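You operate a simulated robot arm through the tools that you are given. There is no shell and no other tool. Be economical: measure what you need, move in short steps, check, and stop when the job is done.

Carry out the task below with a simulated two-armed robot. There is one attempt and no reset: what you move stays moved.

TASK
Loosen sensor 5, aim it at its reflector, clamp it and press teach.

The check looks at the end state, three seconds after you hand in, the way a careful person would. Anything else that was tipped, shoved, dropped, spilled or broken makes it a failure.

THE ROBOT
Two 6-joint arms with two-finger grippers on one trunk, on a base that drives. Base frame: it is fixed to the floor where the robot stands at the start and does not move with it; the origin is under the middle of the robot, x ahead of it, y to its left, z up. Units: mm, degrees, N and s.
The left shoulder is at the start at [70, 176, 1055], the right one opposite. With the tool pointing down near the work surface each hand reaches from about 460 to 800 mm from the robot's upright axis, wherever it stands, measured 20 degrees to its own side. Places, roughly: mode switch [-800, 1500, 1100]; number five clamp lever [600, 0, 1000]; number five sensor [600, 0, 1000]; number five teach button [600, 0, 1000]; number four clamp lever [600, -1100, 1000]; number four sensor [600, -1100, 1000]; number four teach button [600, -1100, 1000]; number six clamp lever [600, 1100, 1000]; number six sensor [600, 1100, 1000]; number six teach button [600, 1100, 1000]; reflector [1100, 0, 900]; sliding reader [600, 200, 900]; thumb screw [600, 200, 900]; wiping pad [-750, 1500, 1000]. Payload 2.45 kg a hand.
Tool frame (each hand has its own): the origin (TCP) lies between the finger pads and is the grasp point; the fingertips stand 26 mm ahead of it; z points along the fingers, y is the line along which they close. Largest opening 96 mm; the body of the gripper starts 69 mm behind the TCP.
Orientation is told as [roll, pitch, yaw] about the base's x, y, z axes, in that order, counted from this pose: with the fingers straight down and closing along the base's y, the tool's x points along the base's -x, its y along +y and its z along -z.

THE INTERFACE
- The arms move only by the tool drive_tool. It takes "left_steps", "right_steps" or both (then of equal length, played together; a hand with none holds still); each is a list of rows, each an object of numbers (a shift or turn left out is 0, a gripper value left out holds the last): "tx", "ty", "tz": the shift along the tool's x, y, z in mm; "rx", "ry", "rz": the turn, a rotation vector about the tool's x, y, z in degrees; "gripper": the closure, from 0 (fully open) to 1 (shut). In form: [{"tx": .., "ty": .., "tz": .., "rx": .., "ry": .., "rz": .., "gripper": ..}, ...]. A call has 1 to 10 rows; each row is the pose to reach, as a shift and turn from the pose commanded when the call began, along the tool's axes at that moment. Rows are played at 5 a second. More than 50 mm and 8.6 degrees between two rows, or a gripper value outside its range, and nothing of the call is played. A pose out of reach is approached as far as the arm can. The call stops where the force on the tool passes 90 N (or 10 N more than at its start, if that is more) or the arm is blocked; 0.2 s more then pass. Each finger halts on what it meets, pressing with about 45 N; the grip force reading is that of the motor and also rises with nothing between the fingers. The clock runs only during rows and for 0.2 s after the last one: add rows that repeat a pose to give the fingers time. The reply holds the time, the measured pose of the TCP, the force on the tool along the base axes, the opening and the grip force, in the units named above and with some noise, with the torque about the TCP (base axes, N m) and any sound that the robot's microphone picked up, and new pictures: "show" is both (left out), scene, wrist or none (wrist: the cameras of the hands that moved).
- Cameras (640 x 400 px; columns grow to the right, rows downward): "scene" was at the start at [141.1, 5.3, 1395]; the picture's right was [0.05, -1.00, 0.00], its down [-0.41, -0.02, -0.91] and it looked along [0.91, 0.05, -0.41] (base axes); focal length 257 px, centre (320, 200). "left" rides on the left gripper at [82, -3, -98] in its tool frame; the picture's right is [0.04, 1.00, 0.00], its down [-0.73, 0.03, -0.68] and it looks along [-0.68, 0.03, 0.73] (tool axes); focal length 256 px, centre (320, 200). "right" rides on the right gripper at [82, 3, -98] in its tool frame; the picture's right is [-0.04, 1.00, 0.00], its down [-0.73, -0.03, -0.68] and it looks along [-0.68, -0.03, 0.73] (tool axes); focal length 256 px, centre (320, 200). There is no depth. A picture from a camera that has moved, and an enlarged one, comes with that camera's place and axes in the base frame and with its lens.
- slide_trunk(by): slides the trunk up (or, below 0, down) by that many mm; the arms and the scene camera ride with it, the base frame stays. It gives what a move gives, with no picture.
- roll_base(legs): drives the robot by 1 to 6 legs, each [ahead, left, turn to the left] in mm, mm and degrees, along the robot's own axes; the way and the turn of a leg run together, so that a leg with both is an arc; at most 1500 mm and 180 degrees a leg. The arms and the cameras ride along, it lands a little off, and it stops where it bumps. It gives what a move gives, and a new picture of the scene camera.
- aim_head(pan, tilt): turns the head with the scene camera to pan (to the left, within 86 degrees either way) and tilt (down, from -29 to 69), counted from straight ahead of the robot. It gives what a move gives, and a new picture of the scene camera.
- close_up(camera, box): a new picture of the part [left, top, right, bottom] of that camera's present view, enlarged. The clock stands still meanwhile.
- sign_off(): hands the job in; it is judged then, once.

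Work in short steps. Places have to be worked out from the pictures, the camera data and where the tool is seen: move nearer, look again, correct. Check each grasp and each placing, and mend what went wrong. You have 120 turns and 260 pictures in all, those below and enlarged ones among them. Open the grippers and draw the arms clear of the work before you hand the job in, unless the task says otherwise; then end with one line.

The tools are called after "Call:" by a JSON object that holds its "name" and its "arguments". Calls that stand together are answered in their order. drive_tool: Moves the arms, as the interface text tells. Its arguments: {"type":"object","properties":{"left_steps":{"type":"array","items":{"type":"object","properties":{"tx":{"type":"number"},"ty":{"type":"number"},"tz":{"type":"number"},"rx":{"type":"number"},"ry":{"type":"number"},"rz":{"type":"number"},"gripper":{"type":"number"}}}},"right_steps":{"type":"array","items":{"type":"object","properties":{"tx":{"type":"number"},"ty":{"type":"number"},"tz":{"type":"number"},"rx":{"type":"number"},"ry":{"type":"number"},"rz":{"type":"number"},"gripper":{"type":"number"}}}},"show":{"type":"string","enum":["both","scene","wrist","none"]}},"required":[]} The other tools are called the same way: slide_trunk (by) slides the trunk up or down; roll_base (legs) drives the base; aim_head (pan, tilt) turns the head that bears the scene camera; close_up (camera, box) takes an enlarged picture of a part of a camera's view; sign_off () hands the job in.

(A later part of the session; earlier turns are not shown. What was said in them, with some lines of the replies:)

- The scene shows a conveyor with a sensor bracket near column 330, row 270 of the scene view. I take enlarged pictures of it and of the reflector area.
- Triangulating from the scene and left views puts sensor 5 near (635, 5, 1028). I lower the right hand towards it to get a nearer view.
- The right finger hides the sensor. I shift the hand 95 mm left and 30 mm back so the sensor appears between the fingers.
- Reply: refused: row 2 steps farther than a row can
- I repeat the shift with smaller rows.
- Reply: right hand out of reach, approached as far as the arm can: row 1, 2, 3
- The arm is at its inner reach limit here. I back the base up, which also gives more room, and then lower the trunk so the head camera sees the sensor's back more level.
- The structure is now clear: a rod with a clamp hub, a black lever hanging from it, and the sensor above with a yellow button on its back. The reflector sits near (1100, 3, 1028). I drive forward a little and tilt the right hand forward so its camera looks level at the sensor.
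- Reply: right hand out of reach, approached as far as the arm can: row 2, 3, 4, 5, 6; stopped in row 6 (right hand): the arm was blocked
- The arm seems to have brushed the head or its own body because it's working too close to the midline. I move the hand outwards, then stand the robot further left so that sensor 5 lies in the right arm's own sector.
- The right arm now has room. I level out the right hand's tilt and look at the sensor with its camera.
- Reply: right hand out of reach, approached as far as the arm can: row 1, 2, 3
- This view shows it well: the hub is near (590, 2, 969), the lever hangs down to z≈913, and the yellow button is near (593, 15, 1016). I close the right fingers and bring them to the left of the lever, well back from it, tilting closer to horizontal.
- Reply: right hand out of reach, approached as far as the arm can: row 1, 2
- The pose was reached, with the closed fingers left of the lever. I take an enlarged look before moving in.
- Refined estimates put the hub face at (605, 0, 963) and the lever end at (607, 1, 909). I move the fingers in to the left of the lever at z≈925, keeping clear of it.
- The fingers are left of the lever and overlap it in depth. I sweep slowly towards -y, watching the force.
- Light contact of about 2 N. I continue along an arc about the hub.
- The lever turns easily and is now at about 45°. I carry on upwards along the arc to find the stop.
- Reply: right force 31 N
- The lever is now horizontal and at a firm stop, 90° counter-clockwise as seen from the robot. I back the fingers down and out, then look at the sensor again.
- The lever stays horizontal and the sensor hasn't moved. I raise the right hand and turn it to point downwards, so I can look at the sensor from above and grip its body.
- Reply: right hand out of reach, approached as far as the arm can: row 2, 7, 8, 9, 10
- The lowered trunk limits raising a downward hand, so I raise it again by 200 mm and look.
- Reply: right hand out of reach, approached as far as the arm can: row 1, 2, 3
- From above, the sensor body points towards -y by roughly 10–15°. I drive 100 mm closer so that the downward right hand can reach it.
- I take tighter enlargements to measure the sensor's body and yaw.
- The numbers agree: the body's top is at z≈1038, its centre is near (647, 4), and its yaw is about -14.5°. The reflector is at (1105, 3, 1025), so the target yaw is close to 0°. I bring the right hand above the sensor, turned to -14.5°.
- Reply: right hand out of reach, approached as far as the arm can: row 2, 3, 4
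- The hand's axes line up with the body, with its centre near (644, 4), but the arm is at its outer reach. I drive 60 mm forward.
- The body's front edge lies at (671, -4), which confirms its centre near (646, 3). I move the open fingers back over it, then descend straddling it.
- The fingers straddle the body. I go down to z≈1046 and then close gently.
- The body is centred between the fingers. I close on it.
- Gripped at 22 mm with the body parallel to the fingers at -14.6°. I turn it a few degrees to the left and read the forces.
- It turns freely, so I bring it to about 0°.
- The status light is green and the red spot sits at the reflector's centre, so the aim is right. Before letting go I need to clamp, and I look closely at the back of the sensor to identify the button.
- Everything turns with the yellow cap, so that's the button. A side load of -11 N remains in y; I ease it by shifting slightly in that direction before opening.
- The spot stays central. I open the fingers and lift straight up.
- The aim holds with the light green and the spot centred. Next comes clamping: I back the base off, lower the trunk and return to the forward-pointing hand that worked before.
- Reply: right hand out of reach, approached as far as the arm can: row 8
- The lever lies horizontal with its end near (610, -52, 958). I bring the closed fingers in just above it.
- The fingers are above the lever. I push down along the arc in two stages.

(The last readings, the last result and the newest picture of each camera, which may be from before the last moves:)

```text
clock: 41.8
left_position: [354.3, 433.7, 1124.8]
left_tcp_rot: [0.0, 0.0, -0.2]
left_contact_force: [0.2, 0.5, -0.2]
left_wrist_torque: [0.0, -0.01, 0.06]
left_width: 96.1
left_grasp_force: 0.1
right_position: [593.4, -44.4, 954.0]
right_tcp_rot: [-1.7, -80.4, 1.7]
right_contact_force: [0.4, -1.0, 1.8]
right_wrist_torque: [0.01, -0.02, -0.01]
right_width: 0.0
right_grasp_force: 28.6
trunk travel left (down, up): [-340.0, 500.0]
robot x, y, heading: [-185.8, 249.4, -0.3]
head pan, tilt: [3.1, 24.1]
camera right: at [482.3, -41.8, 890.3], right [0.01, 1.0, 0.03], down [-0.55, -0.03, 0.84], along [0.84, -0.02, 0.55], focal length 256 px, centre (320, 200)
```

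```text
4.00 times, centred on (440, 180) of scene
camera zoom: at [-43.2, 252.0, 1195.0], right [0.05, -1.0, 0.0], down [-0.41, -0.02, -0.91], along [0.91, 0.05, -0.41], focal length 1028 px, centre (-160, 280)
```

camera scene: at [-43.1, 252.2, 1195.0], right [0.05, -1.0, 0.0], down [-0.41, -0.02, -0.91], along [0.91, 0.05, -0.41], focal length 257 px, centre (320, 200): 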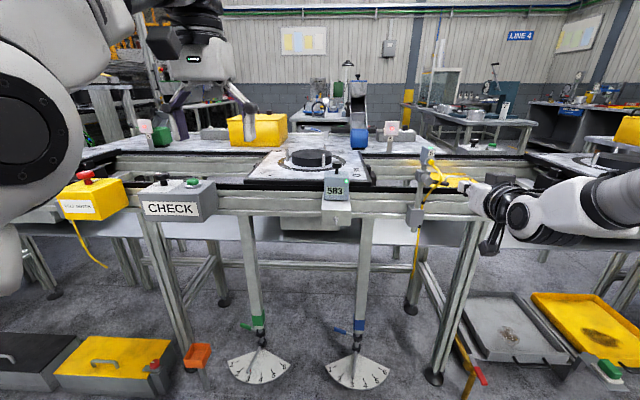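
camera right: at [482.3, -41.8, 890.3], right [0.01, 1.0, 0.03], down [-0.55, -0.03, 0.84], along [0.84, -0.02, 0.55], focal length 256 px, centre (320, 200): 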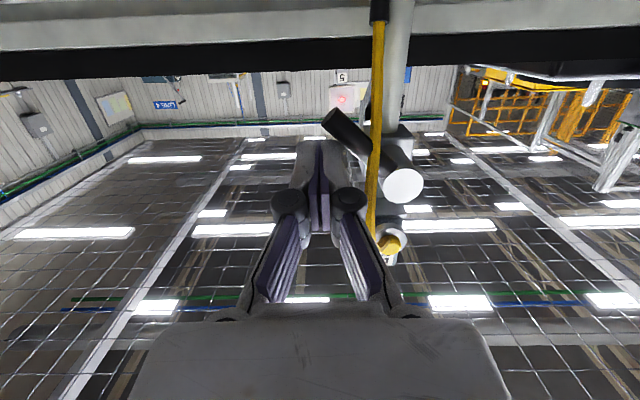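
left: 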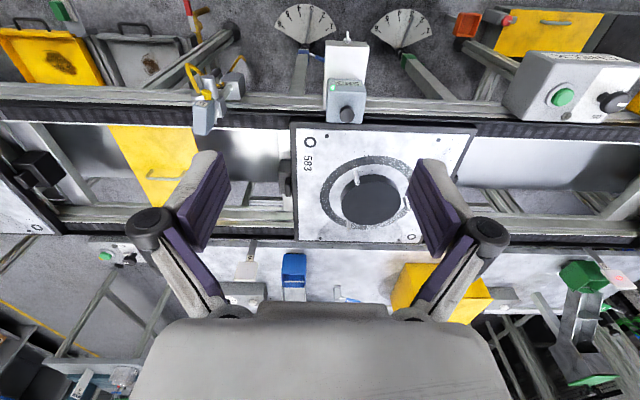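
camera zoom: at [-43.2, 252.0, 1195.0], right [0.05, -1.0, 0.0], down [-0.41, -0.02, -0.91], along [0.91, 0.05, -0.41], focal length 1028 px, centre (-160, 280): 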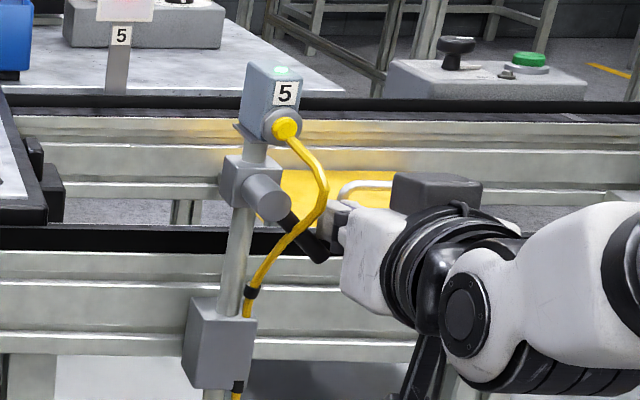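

The lever is at about 45° and the light is still green. I continue to vertical.

Call:
{"name": "drive_tool", "arguments": {"right_steps": [{"ty": 4, "tx": 7, "tz": 1}, {"ty": 9, "tx": 14, "tz": 2}, {"ty": 15, "tx": 20, "tz": 3}, {"ty": 21, "tx": 24, "tz": 4}, {"ty": 26, "tx": 27, "tz": 4.5}, {"ty": 29, "tx": 28, "tz": 5}], "show": "wrist"}}

Call:
{"name": "close_up", "arguments": {"camera": "scene", "box": [380, 120, 480, 220]}}

```text
clock: 43.1
left_position: [352.5, 432.9, 1124.2]
left_tcp_rot: [0.0, 0.1, -0.2]
left_contact_force: [0.2, -0.6, -0.2]
left_wrist_torque: [0.0, -0.01, -0.02]
left_width: 96.0
left_grasp_force: 0.0
right_position: [593.0, -17.1, 924.9]
right_tcp_rot: [-1.0, -80.5, 1.0]
right_contact_force: [-0.2, -7.1, 2.6]
right_wrist_torque: [0.07, -0.03, -0.14]
right_width: 0.0
right_grasp_force: 28.4
trunk travel left (down, up): [-340.0, 500.0]
robot x, y, heading: [-184.9, 244.1, -0.3]
head pan, tilt: [3.1, 24.1]
camera right: at [482.5, -13.9, 860.9], right [0.01, 1.0, 0.04], down [-0.55, -0.03, 0.84], along [0.84, -0.03, 0.55], focal length 256 px, centre (320, 200)
```

right: 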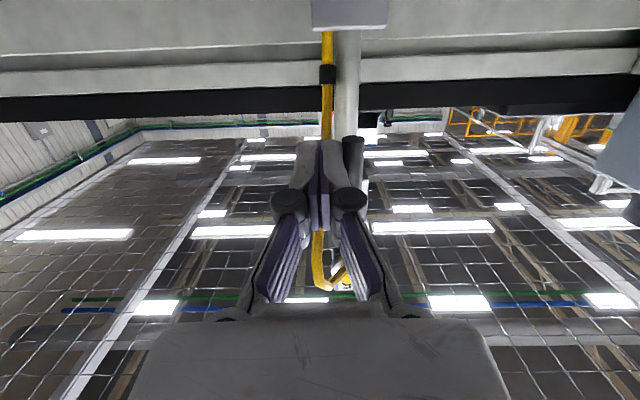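

```text
4.00 times, centred on (430, 170) of scene
camera zoom: at [-43.4, 250.9, 1195.1], right [0.05, -1.0, 0.0], down [-0.41, -0.02, -0.91], along [0.91, 0.05, -0.41], focal length 1028 px, centre (-120, 320)
```

zoom: 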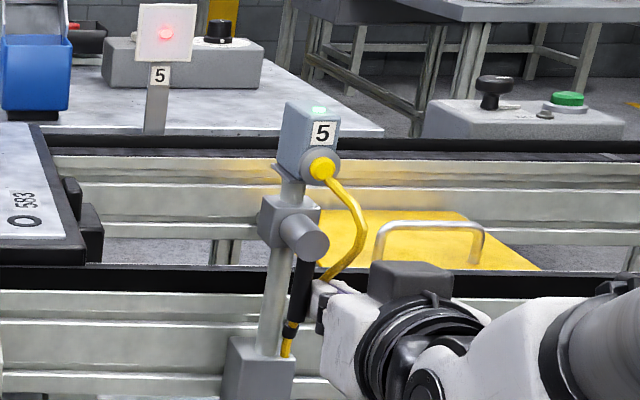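

The lever is about vertical with 7 N of reaction. I press a few more millimetres to see whether that's the end stop.

Call:
{"name": "drive_tool", "arguments": {"right_steps": [{"ty": 1.5}, {"ty": 3}, {"ty": 4.5}, {"ty": 4.5}], "show": "none"}}

Call:
{"name": "close_up", "arguments": {"camera": "scene", "box": [380, 120, 480, 220]}}

```text
clock: 44.1
left_position: [353.2, 429.5, 1125.4]
left_tcp_rot: [0.2, 0.0, -0.2]
left_contact_force: [0.0, -0.3, -0.4]
left_wrist_torque: [0.04, 0.01, 0.0]
left_width: 96.0
left_grasp_force: 0.0
right_position: [593.6, -16.6, 923.9]
right_tcp_rot: [0.4, -80.4, -0.5]
right_contact_force: [5.6, -28.1, 5.7]
right_wrist_torque: [0.22, -0.13, -0.55]
right_width: 0.3
right_grasp_force: 28.4
trunk travel left (down, up): [-340.0, 500.0]
robot x, y, heading: [-183.3, 249.0, -0.5]
head pan, tilt: [3.1, 24.1]
```

```text
4.00 times, centred on (430, 170) of scene
camera zoom: at [-43.1, 247.4, 1195.1], right [0.05, -1.0, 0.0], down [-0.41, -0.02, -0.91], along [0.91, 0.05, -0.41], focal length 1028 px, centre (-120, 320)
```

zoom: 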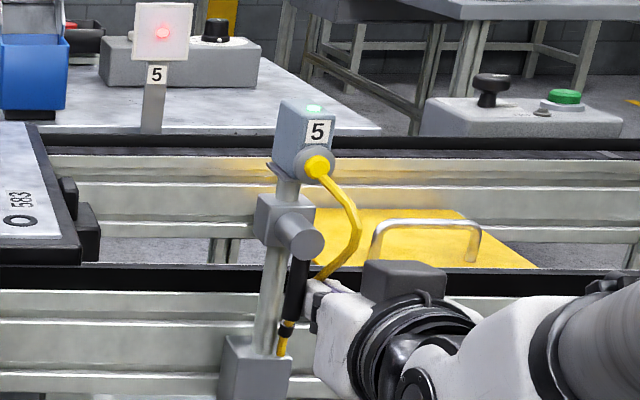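

The force rises to 28 N with no movement, so the lever is at its clamped stop and the light is still green. I back away and bring the fingertips up behind the button at about (607, 2, 1014).

Call:
{"name": "drive_tool", "arguments": {"right_steps": [{"ty": -10}, {"ty": -10, "tz": -35}, {"ty": -10, "tz": -70}, {"ty": 0, "tx": -40, "tz": -78}, {"ty": 16, "tx": -81.4, "tz": -85.5}], "show": "wrist"}}

Call:
{"name": "close_up", "arguments": {"camera": "right", "box": [260, 60, 400, 180]}}

Call:
{"name": "close_up", "arguments": {"camera": "scene", "box": [380, 120, 480, 220]}}

```text
clock: 45.4
left_position: [352.3, 435.3, 1125.0]
left_tcp_rot: [-0.2, 0.1, -0.1]
left_contact_force: [1.0, 1.2, -0.4]
left_wrist_torque: [0.03, -0.04, -0.02]
left_width: 96.1
left_grasp_force: 0.1
right_position: [520.5, 6.0, 1019.2]
right_tcp_rot: [-2.0, -80.6, 2.0]
right_contact_force: [0.1, 0.5, -0.1]
right_wrist_torque: [0.0, 0.03, -0.02]
right_width: 0.0
right_grasp_force: 28.6
trunk travel left (down, up): [-340.0, 500.0]
robot x, y, heading: [-183.6, 243.1, -0.2]
head pan, tilt: [3.1, 24.1]
camera right: at [409.4, 8.2, 956.1], right [0.01, 1.0, 0.03], down [-0.55, -0.02, 0.84], along [0.84, -0.02, 0.55], focal length 256 px, centre (320, 200)
```

right: 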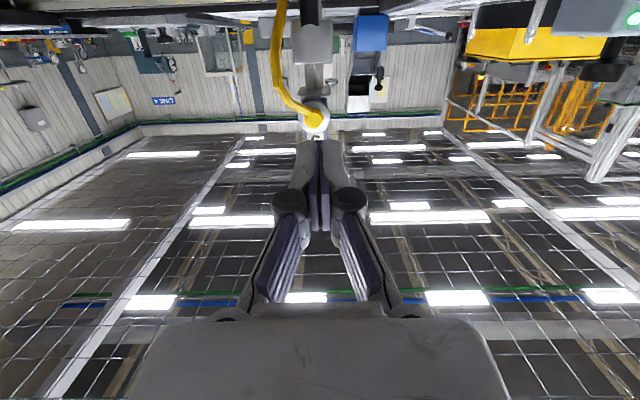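

```text
3.33 times, centred on (330, 120) of right
camera zoom: at [409.4, 8.2, 956.1], right [0.01, 1.0, 0.03], down [-0.55, -0.02, 0.84], along [0.84, -0.02, 0.55], focal length 853 px, centre (287, 467)
```

zoom: 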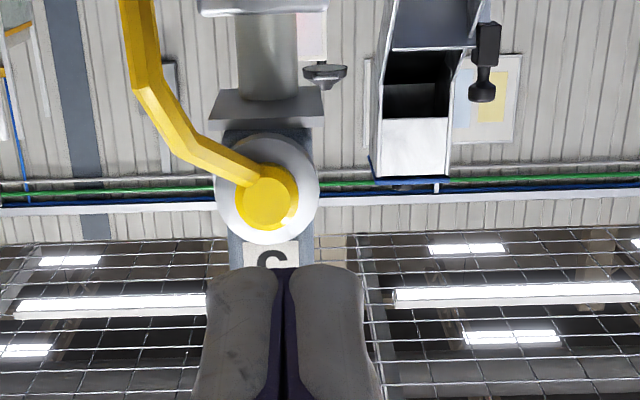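

```text
4.00 times, centred on (430, 170) of scene
camera zoom: at [-44.2, 252.7, 1195.1], right [0.05, -1.0, 0.0], down [-0.41, -0.02, -0.91], along [0.91, 0.05, -0.41], focal length 1028 px, centre (-120, 320)
```

zoom: 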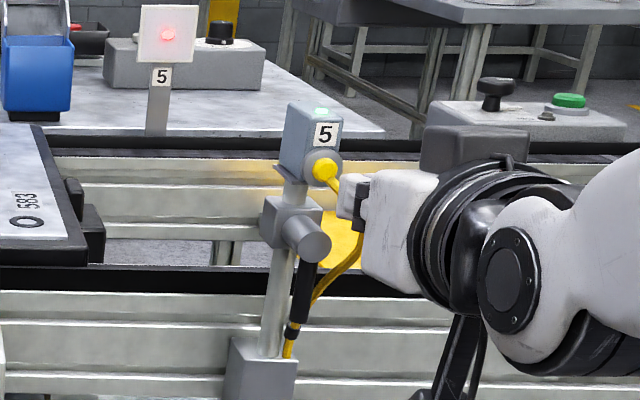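

Both views agree on the button at (607, 1, 1013). I approach to about 7 mm short of it.

Call:
{"name": "drive_tool", "arguments": {"right_steps": [{"tx": -4, "ty": -2.5, "tz": 27}, {"tx": -8.4, "ty": -5, "tz": 53}], "show": "none"}}

Call:
{"name": "close_up", "arguments": {"camera": "right", "box": [270, 80, 370, 180]}}

Call:
{"name": "close_up", "arguments": {"camera": "scene", "box": [390, 130, 470, 210]}}

```text
clock: 46.0
left_position: [353.7, 434.1, 1123.7]
left_tcp_rot: [0.0, 0.1, -0.3]
left_contact_force: [-0.5, 0.1, -0.2]
left_wrist_torque: [0.03, 0.0, 0.0]
left_width: 95.9
left_grasp_force: 0.0
right_position: [577.2, 0.6, 1016.5]
right_tcp_rot: [-1.5, -80.4, 1.3]
right_contact_force: [-1.0, 0.1, 0.4]
right_wrist_torque: [-0.03, -0.01, 0.01]
right_width: 0.0
right_grasp_force: 28.4
trunk travel left (down, up): [-340.0, 500.0]
robot x, y, heading: [-182.5, 246.1, 0.0]
head pan, tilt: [3.1, 24.1]
```

```text
4.00 times, centred on (320, 130) of right
camera zoom: at [465.6, 3.5, 953.1], right [0.01, 1.0, 0.04], down [-0.55, -0.03, 0.84], along [0.84, -0.02, 0.55], focal length 1024 px, centre (320, 480)
```

zoom: 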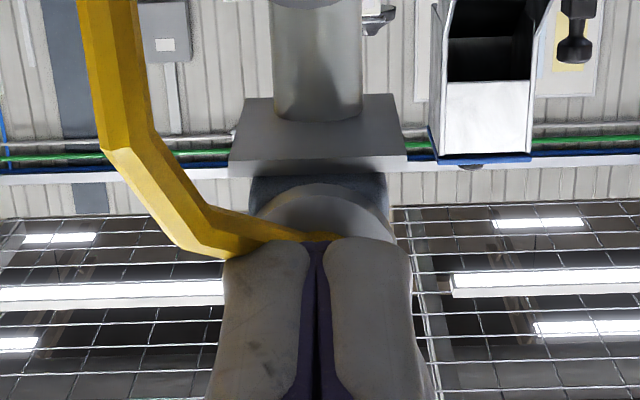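

```text
5.00 times, centred on (430, 170) of scene
camera zoom: at [-42.3, 251.7, 1194.9], right [0.05, -1.0, 0.0], down [-0.41, -0.02, -0.91], along [0.91, 0.05, -0.41], focal length 1284 px, centre (-230, 350)
```

zoom: 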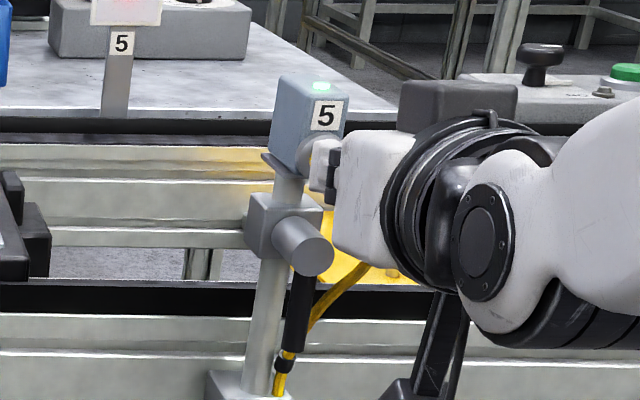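

The fingertips are in front of the button. I press forward in small steps.

Call:
{"name": "drive_tool", "arguments": {"right_steps": [{"tz": 2, "tx": -0.35}, {"tz": 4, "tx": -0.7}, {"tz": 6, "tx": -1}, {"tz": 6, "tx": -1}], "show": "none"}}

Call:
{"name": "close_up", "arguments": {"camera": "scene", "box": [390, 130, 470, 210]}}

```text
clock: 47.0
left_position: [354.1, 434.2, 1124.0]
left_tcp_rot: [0.0, 0.0, -0.1]
left_contact_force: [-0.7, 0.5, 0.1]
left_wrist_torque: [-0.01, -0.02, 0.0]
left_width: 96.1
left_grasp_force: 0.0
right_position: [582.3, 0.8, 1016.9]
right_tcp_rot: [-1.7, -80.5, 1.6]
right_contact_force: [-0.7, 0.4, 1.4]
right_wrist_torque: [-0.02, -0.03, 0.02]
right_width: 6.0
right_grasp_force: 28.5
trunk travel left (down, up): [-340.0, 500.0]
robot x, y, heading: [-186.3, 246.2, -0.1]
head pan, tilt: [3.1, 24.1]
```

```text
5.00 times, centred on (430, 170) of scene
camera zoom: at [-43.3, 252.0, 1195.1], right [0.05, -1.0, 0.0], down [-0.41, -0.02, -0.91], along [0.91, 0.05, -0.41], focal length 1284 px, centre (-230, 350)
```

zoom: 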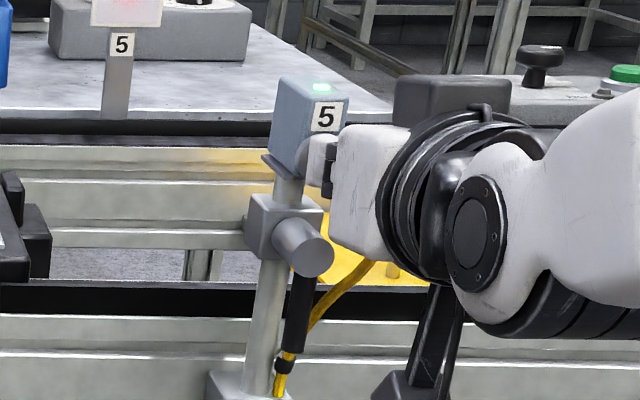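

The grip opened to 6 mm, so the cap is wedging between the closed fingertips. I back off and shift 6 mm sideways so that one solid fingertip meets the button.

Call:
{"name": "drive_tool", "arguments": {"right_steps": [{"tz": -12, "tx": 2}, {"tz": -12, "tx": 2, "ty": 6, "gripper": 1}, {"tz": -12, "tx": 2, "ty": 6, "gripper": 1}], "show": "none"}}

Call:
{"name": "close_up", "arguments": {"camera": "right", "box": [270, 80, 370, 180]}}

Call:
{"name": "close_up", "arguments": {"camera": "scene", "box": [390, 130, 470, 210]}}

```text
clock: 47.8
left_position: [352.7, 433.2, 1124.0]
left_tcp_rot: [-0.1, 0.0, -0.2]
left_contact_force: [-0.2, -1.0, -0.3]
left_wrist_torque: [0.03, -0.01, 0.02]
left_width: 96.0
left_grasp_force: 0.1
right_position: [570.7, 5.7, 1018.3]
right_tcp_rot: [-1.3, -80.4, 1.3]
right_contact_force: [-1.0, -0.7, -0.7]
right_wrist_torque: [0.0, -0.02, -0.01]
right_width: 0.0
right_grasp_force: 27.9
trunk travel left (down, up): [-340.0, 500.0]
robot x, y, heading: [-183.1, 248.0, -0.1]
head pan, tilt: [3.1, 24.1]
```

```text
4.00 times, centred on (320, 130) of right
camera zoom: at [459.6, 8.5, 954.9], right [0.01, 1.0, 0.04], down [-0.55, -0.03, 0.84], along [0.84, -0.03, 0.55], focal length 1024 px, centre (320, 480)
```

zoom: 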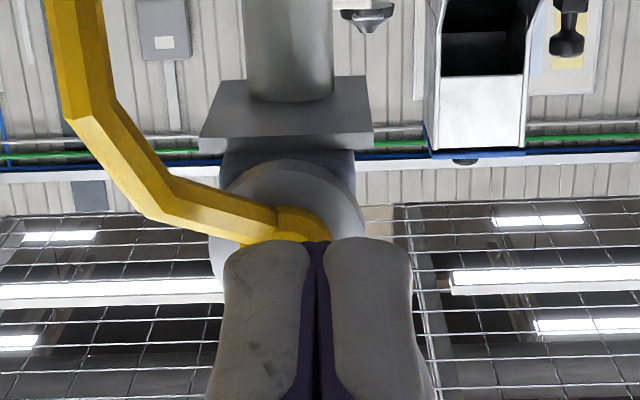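

```text
5.00 times, centred on (430, 170) of scene
camera zoom: at [-43.4, 251.7, 1195.1], right [0.05, -1.0, 0.0], down [-0.41, -0.02, -0.91], along [0.91, 0.05, -0.41], focal length 1284 px, centre (-230, 350)
```

zoom: 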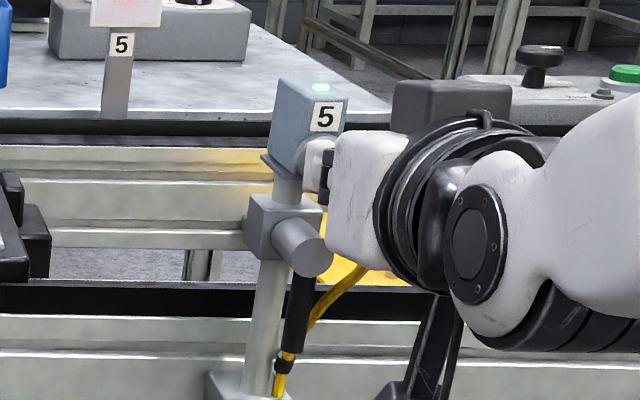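

The button lies nearly in front of the right fingertip. I add 1.5 mm and press.

Call:
{"name": "drive_tool", "arguments": {"right_steps": [{"ty": 1.5, "tz": 4, "tx": -0.7}, {"ty": 1.5, "tz": 7, "tx": -1.2}, {"ty": 1.5, "tz": 9, "tx": -1.6}, {"ty": 1.5, "tz": 11, "tx": -1.9}, {"ty": 1.5, "tz": 13, "tx": -2.3}, {"ty": 1.5, "tz": 13, "tx": -2.3}], "show": "none"}}

Call:
{"name": "close_up", "arguments": {"camera": "scene", "box": [390, 130, 470, 210]}}

```text
clock: 49.1
left_position: [353.4, 433.5, 1124.1]
left_tcp_rot: [-0.1, 0.0, -0.2]
left_contact_force: [0.5, 0.0, -0.3]
left_wrist_torque: [0.01, -0.01, 0.0]
left_width: 96.1
left_grasp_force: 0.1
right_position: [584.4, 7.8, 1017.9]
right_tcp_rot: [-1.5, -80.5, 1.5]
right_contact_force: [-0.2, 0.3, 0.0]
right_wrist_torque: [0.01, -0.01, 0.0]
right_width: 0.1
right_grasp_force: 28.1
trunk travel left (down, up): [-340.0, 500.0]
robot x, y, heading: [-181.7, 243.0, -0.3]
head pan, tilt: [3.1, 24.1]
```

```text
5.00 times, centred on (430, 170) of scene
camera zoom: at [-43.4, 252.0, 1195.1], right [0.05, -1.0, 0.0], down [-0.41, -0.02, -0.91], along [0.91, 0.05, -0.41], focal length 1284 px, centre (-230, 350)
```

zoom: 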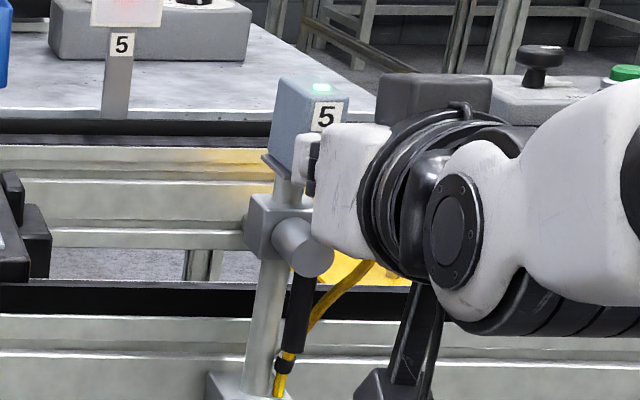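

There's no contact force yet, so I continue forward in 1.5 mm steps.

Call:
{"name": "drive_tool", "arguments": {"right_steps": [{"tz": 1.5, "tx": -0.3}, {"tz": 3, "tx": -0.5}, {"tz": 4.5, "tx": -0.8}, {"tz": 4.5, "tx": -0.8}], "show": "none"}}

Call:
{"name": "close_up", "arguments": {"camera": "right", "box": [270, 80, 370, 180]}}

Call:
{"name": "close_up", "arguments": {"camera": "scene", "box": [410, 140, 450, 180]}}

```text
clock: 50.1
left_position: [353.2, 434.0, 1124.4]
left_tcp_rot: [0.0, 0.0, -0.2]
left_contact_force: [0.1, 0.3, -0.8]
left_wrist_torque: [0.02, 0.02, 0.01]
left_width: 96.2
left_grasp_force: 0.0
right_position: [586.7, 8.7, 1018.7]
right_tcp_rot: [-1.6, -80.6, 1.6]
right_contact_force: [-3.7, -0.6, 0.6]
right_wrist_torque: [0.03, 0.03, 0.02]
right_width: 0.0
right_grasp_force: 28.8
trunk travel left (down, up): [-340.0, 500.0]
robot x, y, heading: [-182.2, 247.5, -0.3]
head pan, tilt: [3.1, 24.1]
heard: click
```

```text
4.00 times, centred on (320, 130) of right
camera zoom: at [476.7, 10.6, 955.4], right [0.01, 1.0, 0.03], down [-0.55, -0.03, 0.84], along [0.84, -0.02, 0.55], focal length 1024 px, centre (320, 480)
```

zoom: 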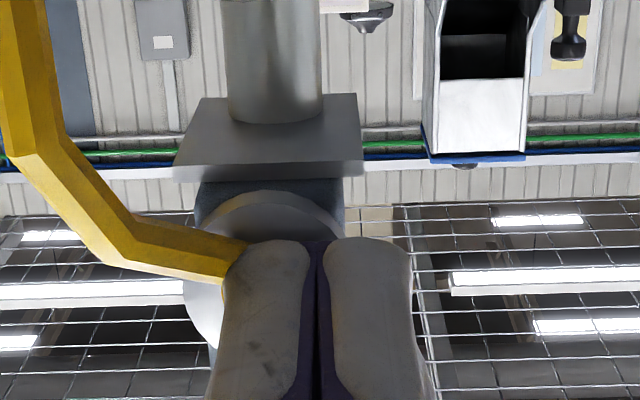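

```text
10.00 times, centred on (430, 160) of scene
camera zoom: at [-43.8, 252.0, 1195.1], right [0.05, -1.0, 0.0], down [-0.41, -0.02, -0.91], along [0.91, 0.05, -0.41], focal length 2569 px, centre (-780, 600)
```

zoom: 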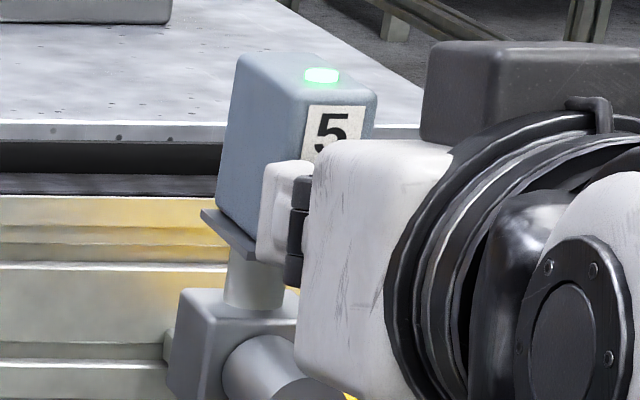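

A click was heard and the reaction is 3.7 N, so the button was pressed. I back off and check the light, the spot and the lever.

Call:
{"name": "drive_tool", "arguments": {"right_steps": [{"tz": -20, "tx": 3.5}, {"tz": -60, "tx": 10}, {"tz": -95, "tx": 10, "ty": -20}, {"tz": -95, "tx": 20, "ty": -60}, {"tz": -95, "tx": 20, "ty": -100}], "show": "scene"}}

Call:
{"name": "close_up", "arguments": {"camera": "scene", "box": [380, 115, 470, 215]}}

Call:
{"name": "close_up", "arguments": {"camera": "scene", "box": [375, 115, 405, 145]}}

```text
clock: 51.4
left_position: [352.4, 432.2, 1124.6]
left_tcp_rot: [0.1, 0.1, -0.3]
left_contact_force: [-0.4, -0.2, -0.8]
left_wrist_torque: [0.03, -0.02, 0.01]
left_width: 96.3
left_grasp_force: 0.0
right_position: [489.8, -92.2, 1015.8]
right_tcp_rot: [-1.3, -80.5, 1.4]
right_contact_force: [0.0, -1.1, 0.4]
right_wrist_torque: [0.01, -0.02, 0.0]
right_width: 0.0
right_grasp_force: 27.8
trunk travel left (down, up): [-340.0, 500.0]
robot x, y, heading: [-183.8, 245.3, -0.2]
head pan, tilt: [3.1, 24.1]
camera scene: at [-43.8, 250.6, 1195.1], right [0.05, -1.0, 0.0], down [-0.41, -0.02, -0.91], along [0.91, 0.05, -0.41], focal length 257 px, centre (320, 200)
```

scene: 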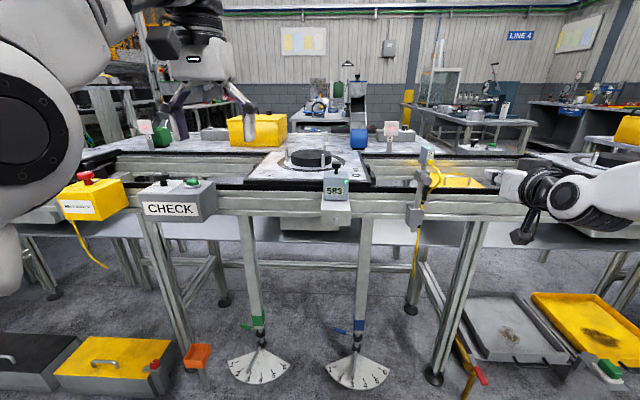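

```text
4.00 times, centred on (425, 165) of scene
camera zoom: at [-43.8, 250.6, 1195.1], right [0.05, -1.0, 0.0], down [-0.41, -0.02, -0.91], along [0.91, 0.05, -0.41], focal length 1028 px, centre (-100, 340)
```

zoom: 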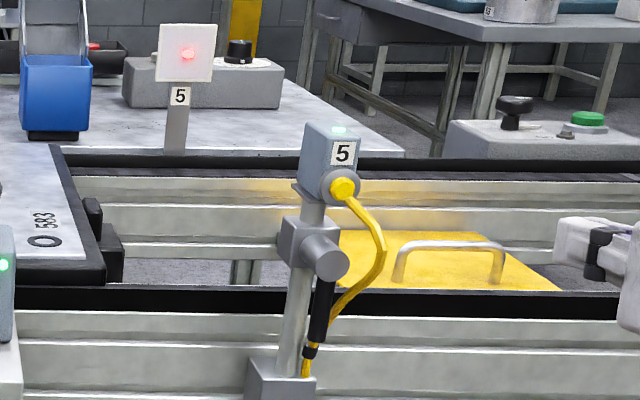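

```text
13.33 times, centred on (390, 130) of scene
camera zoom: at [-43.8, 250.6, 1195.1], right [0.05, -1.0, 0.0], down [-0.41, -0.02, -0.91], along [0.91, 0.05, -0.41], focal length 3425 px, centre (-613, 1133)
```

zoom: 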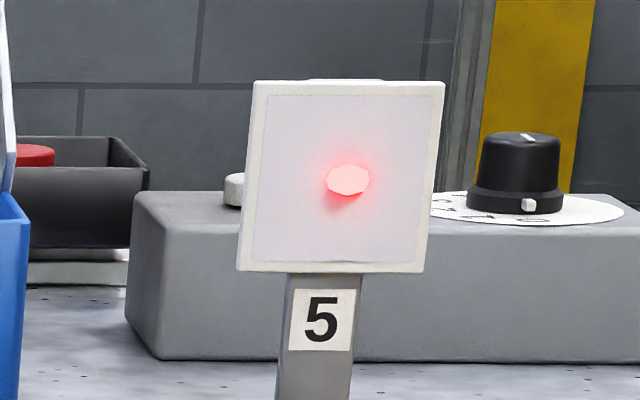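

The light is solid green, the spot is centred and the lever is down at its stop. I open the right gripper and draw the arm further back.

Call:
{"name": "drive_tool", "arguments": {"right_steps": [{"tz": -10, "ty": -40, "gripper": 0.5}, {"tz": -10, "ty": -80, "gripper": 0}, {"tz": -10, "ty": -80, "gripper": 0}], "show": "none"}}

Call:
{"name": "roll_base", "arguments": {"legs": [[-120, 0, 0]]}}

Call:
{"name": "close_up", "arguments": {"camera": "scene", "box": [360, 110, 450, 230]}}

```text
clock: 52.1
left_position: [353.0, 434.7, 1123.7]
left_tcp_rot: [0.0, 0.0, -0.3]
left_contact_force: [-0.4, 0.2, 1.2]
left_wrist_torque: [-0.02, -0.02, -0.05]
left_width: 95.9
left_grasp_force: 0.1
right_position: [481.1, -172.2, 1018.4]
right_tcp_rot: [-1.9, -80.6, 1.9]
right_contact_force: [0.4, 0.3, -0.1]
right_wrist_torque: [0.0, 0.02, 0.01]
right_width: 95.9
right_grasp_force: 0.1
trunk travel left (down, up): [-340.0, 500.0]
robot x, y, heading: [-184.5, 247.1, -0.1]
head pan, tilt: [3.1, 24.1]
```

```text
clock: 53.4
left_position: [233.7, 435.8, 1125.7]
left_tcp_rot: [0.1, -0.2, -0.1]
left_contact_force: [0.1, -0.8, 1.3]
left_wrist_torque: [-0.03, -0.05, 0.01]
left_width: 95.9
left_grasp_force: 0.1
right_position: [362.0, -171.5, 1018.3]
right_tcp_rot: [-1.6, -80.5, 1.7]
right_contact_force: [-0.8, 0.2, 1.0]
right_wrist_torque: [0.01, 0.03, 0.03]
right_width: 96.1
right_grasp_force: 0.0
trunk travel left (down, up): [-340.0, 500.0]
robot x, y, heading: [-298.5, 247.7, -0.1]
head pan, tilt: [3.1, 24.1]
camera scene: at [-162.6, 252.4, 1195.2], right [0.05, -1.0, 0.0], down [-0.41, -0.02, -0.91], along [0.91, 0.05, -0.41], focal length 257 px, centre (320, 200)
```

scene: 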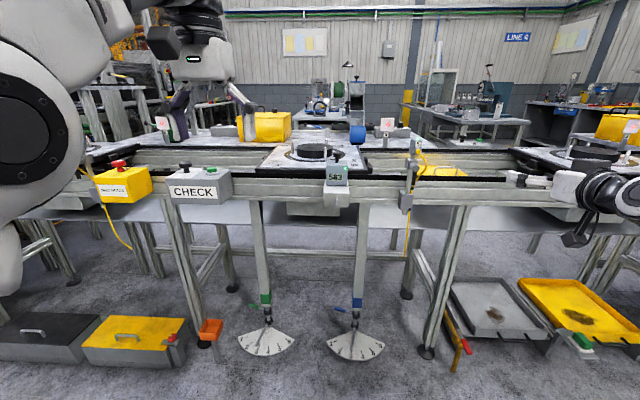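

```text
3.33 times, centred on (405, 170) of scene
camera zoom: at [-162.6, 252.4, 1195.2], right [0.05, -1.0, 0.0], down [-0.41, -0.02, -0.91], along [0.91, 0.05, -0.41], focal length 856 px, centre (37, 300)
```

zoom: 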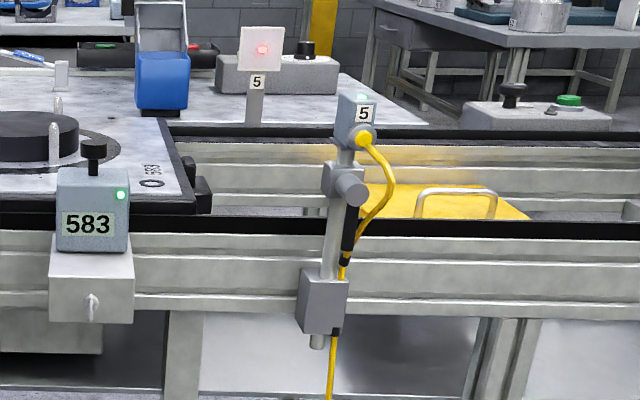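

The sensor is aimed, clamped and taught, the arms are clear and the grippers are open. I hand the job in.

Call:
{"name": "sign_off", "arguments": {}}

```text
The job is handed in.
```

Sensor 5 is aimed at its reflector, with a green light and the spot near the reflector's centre. It is clamped at the lever's stop, and I pressed the teach button and heard it click.
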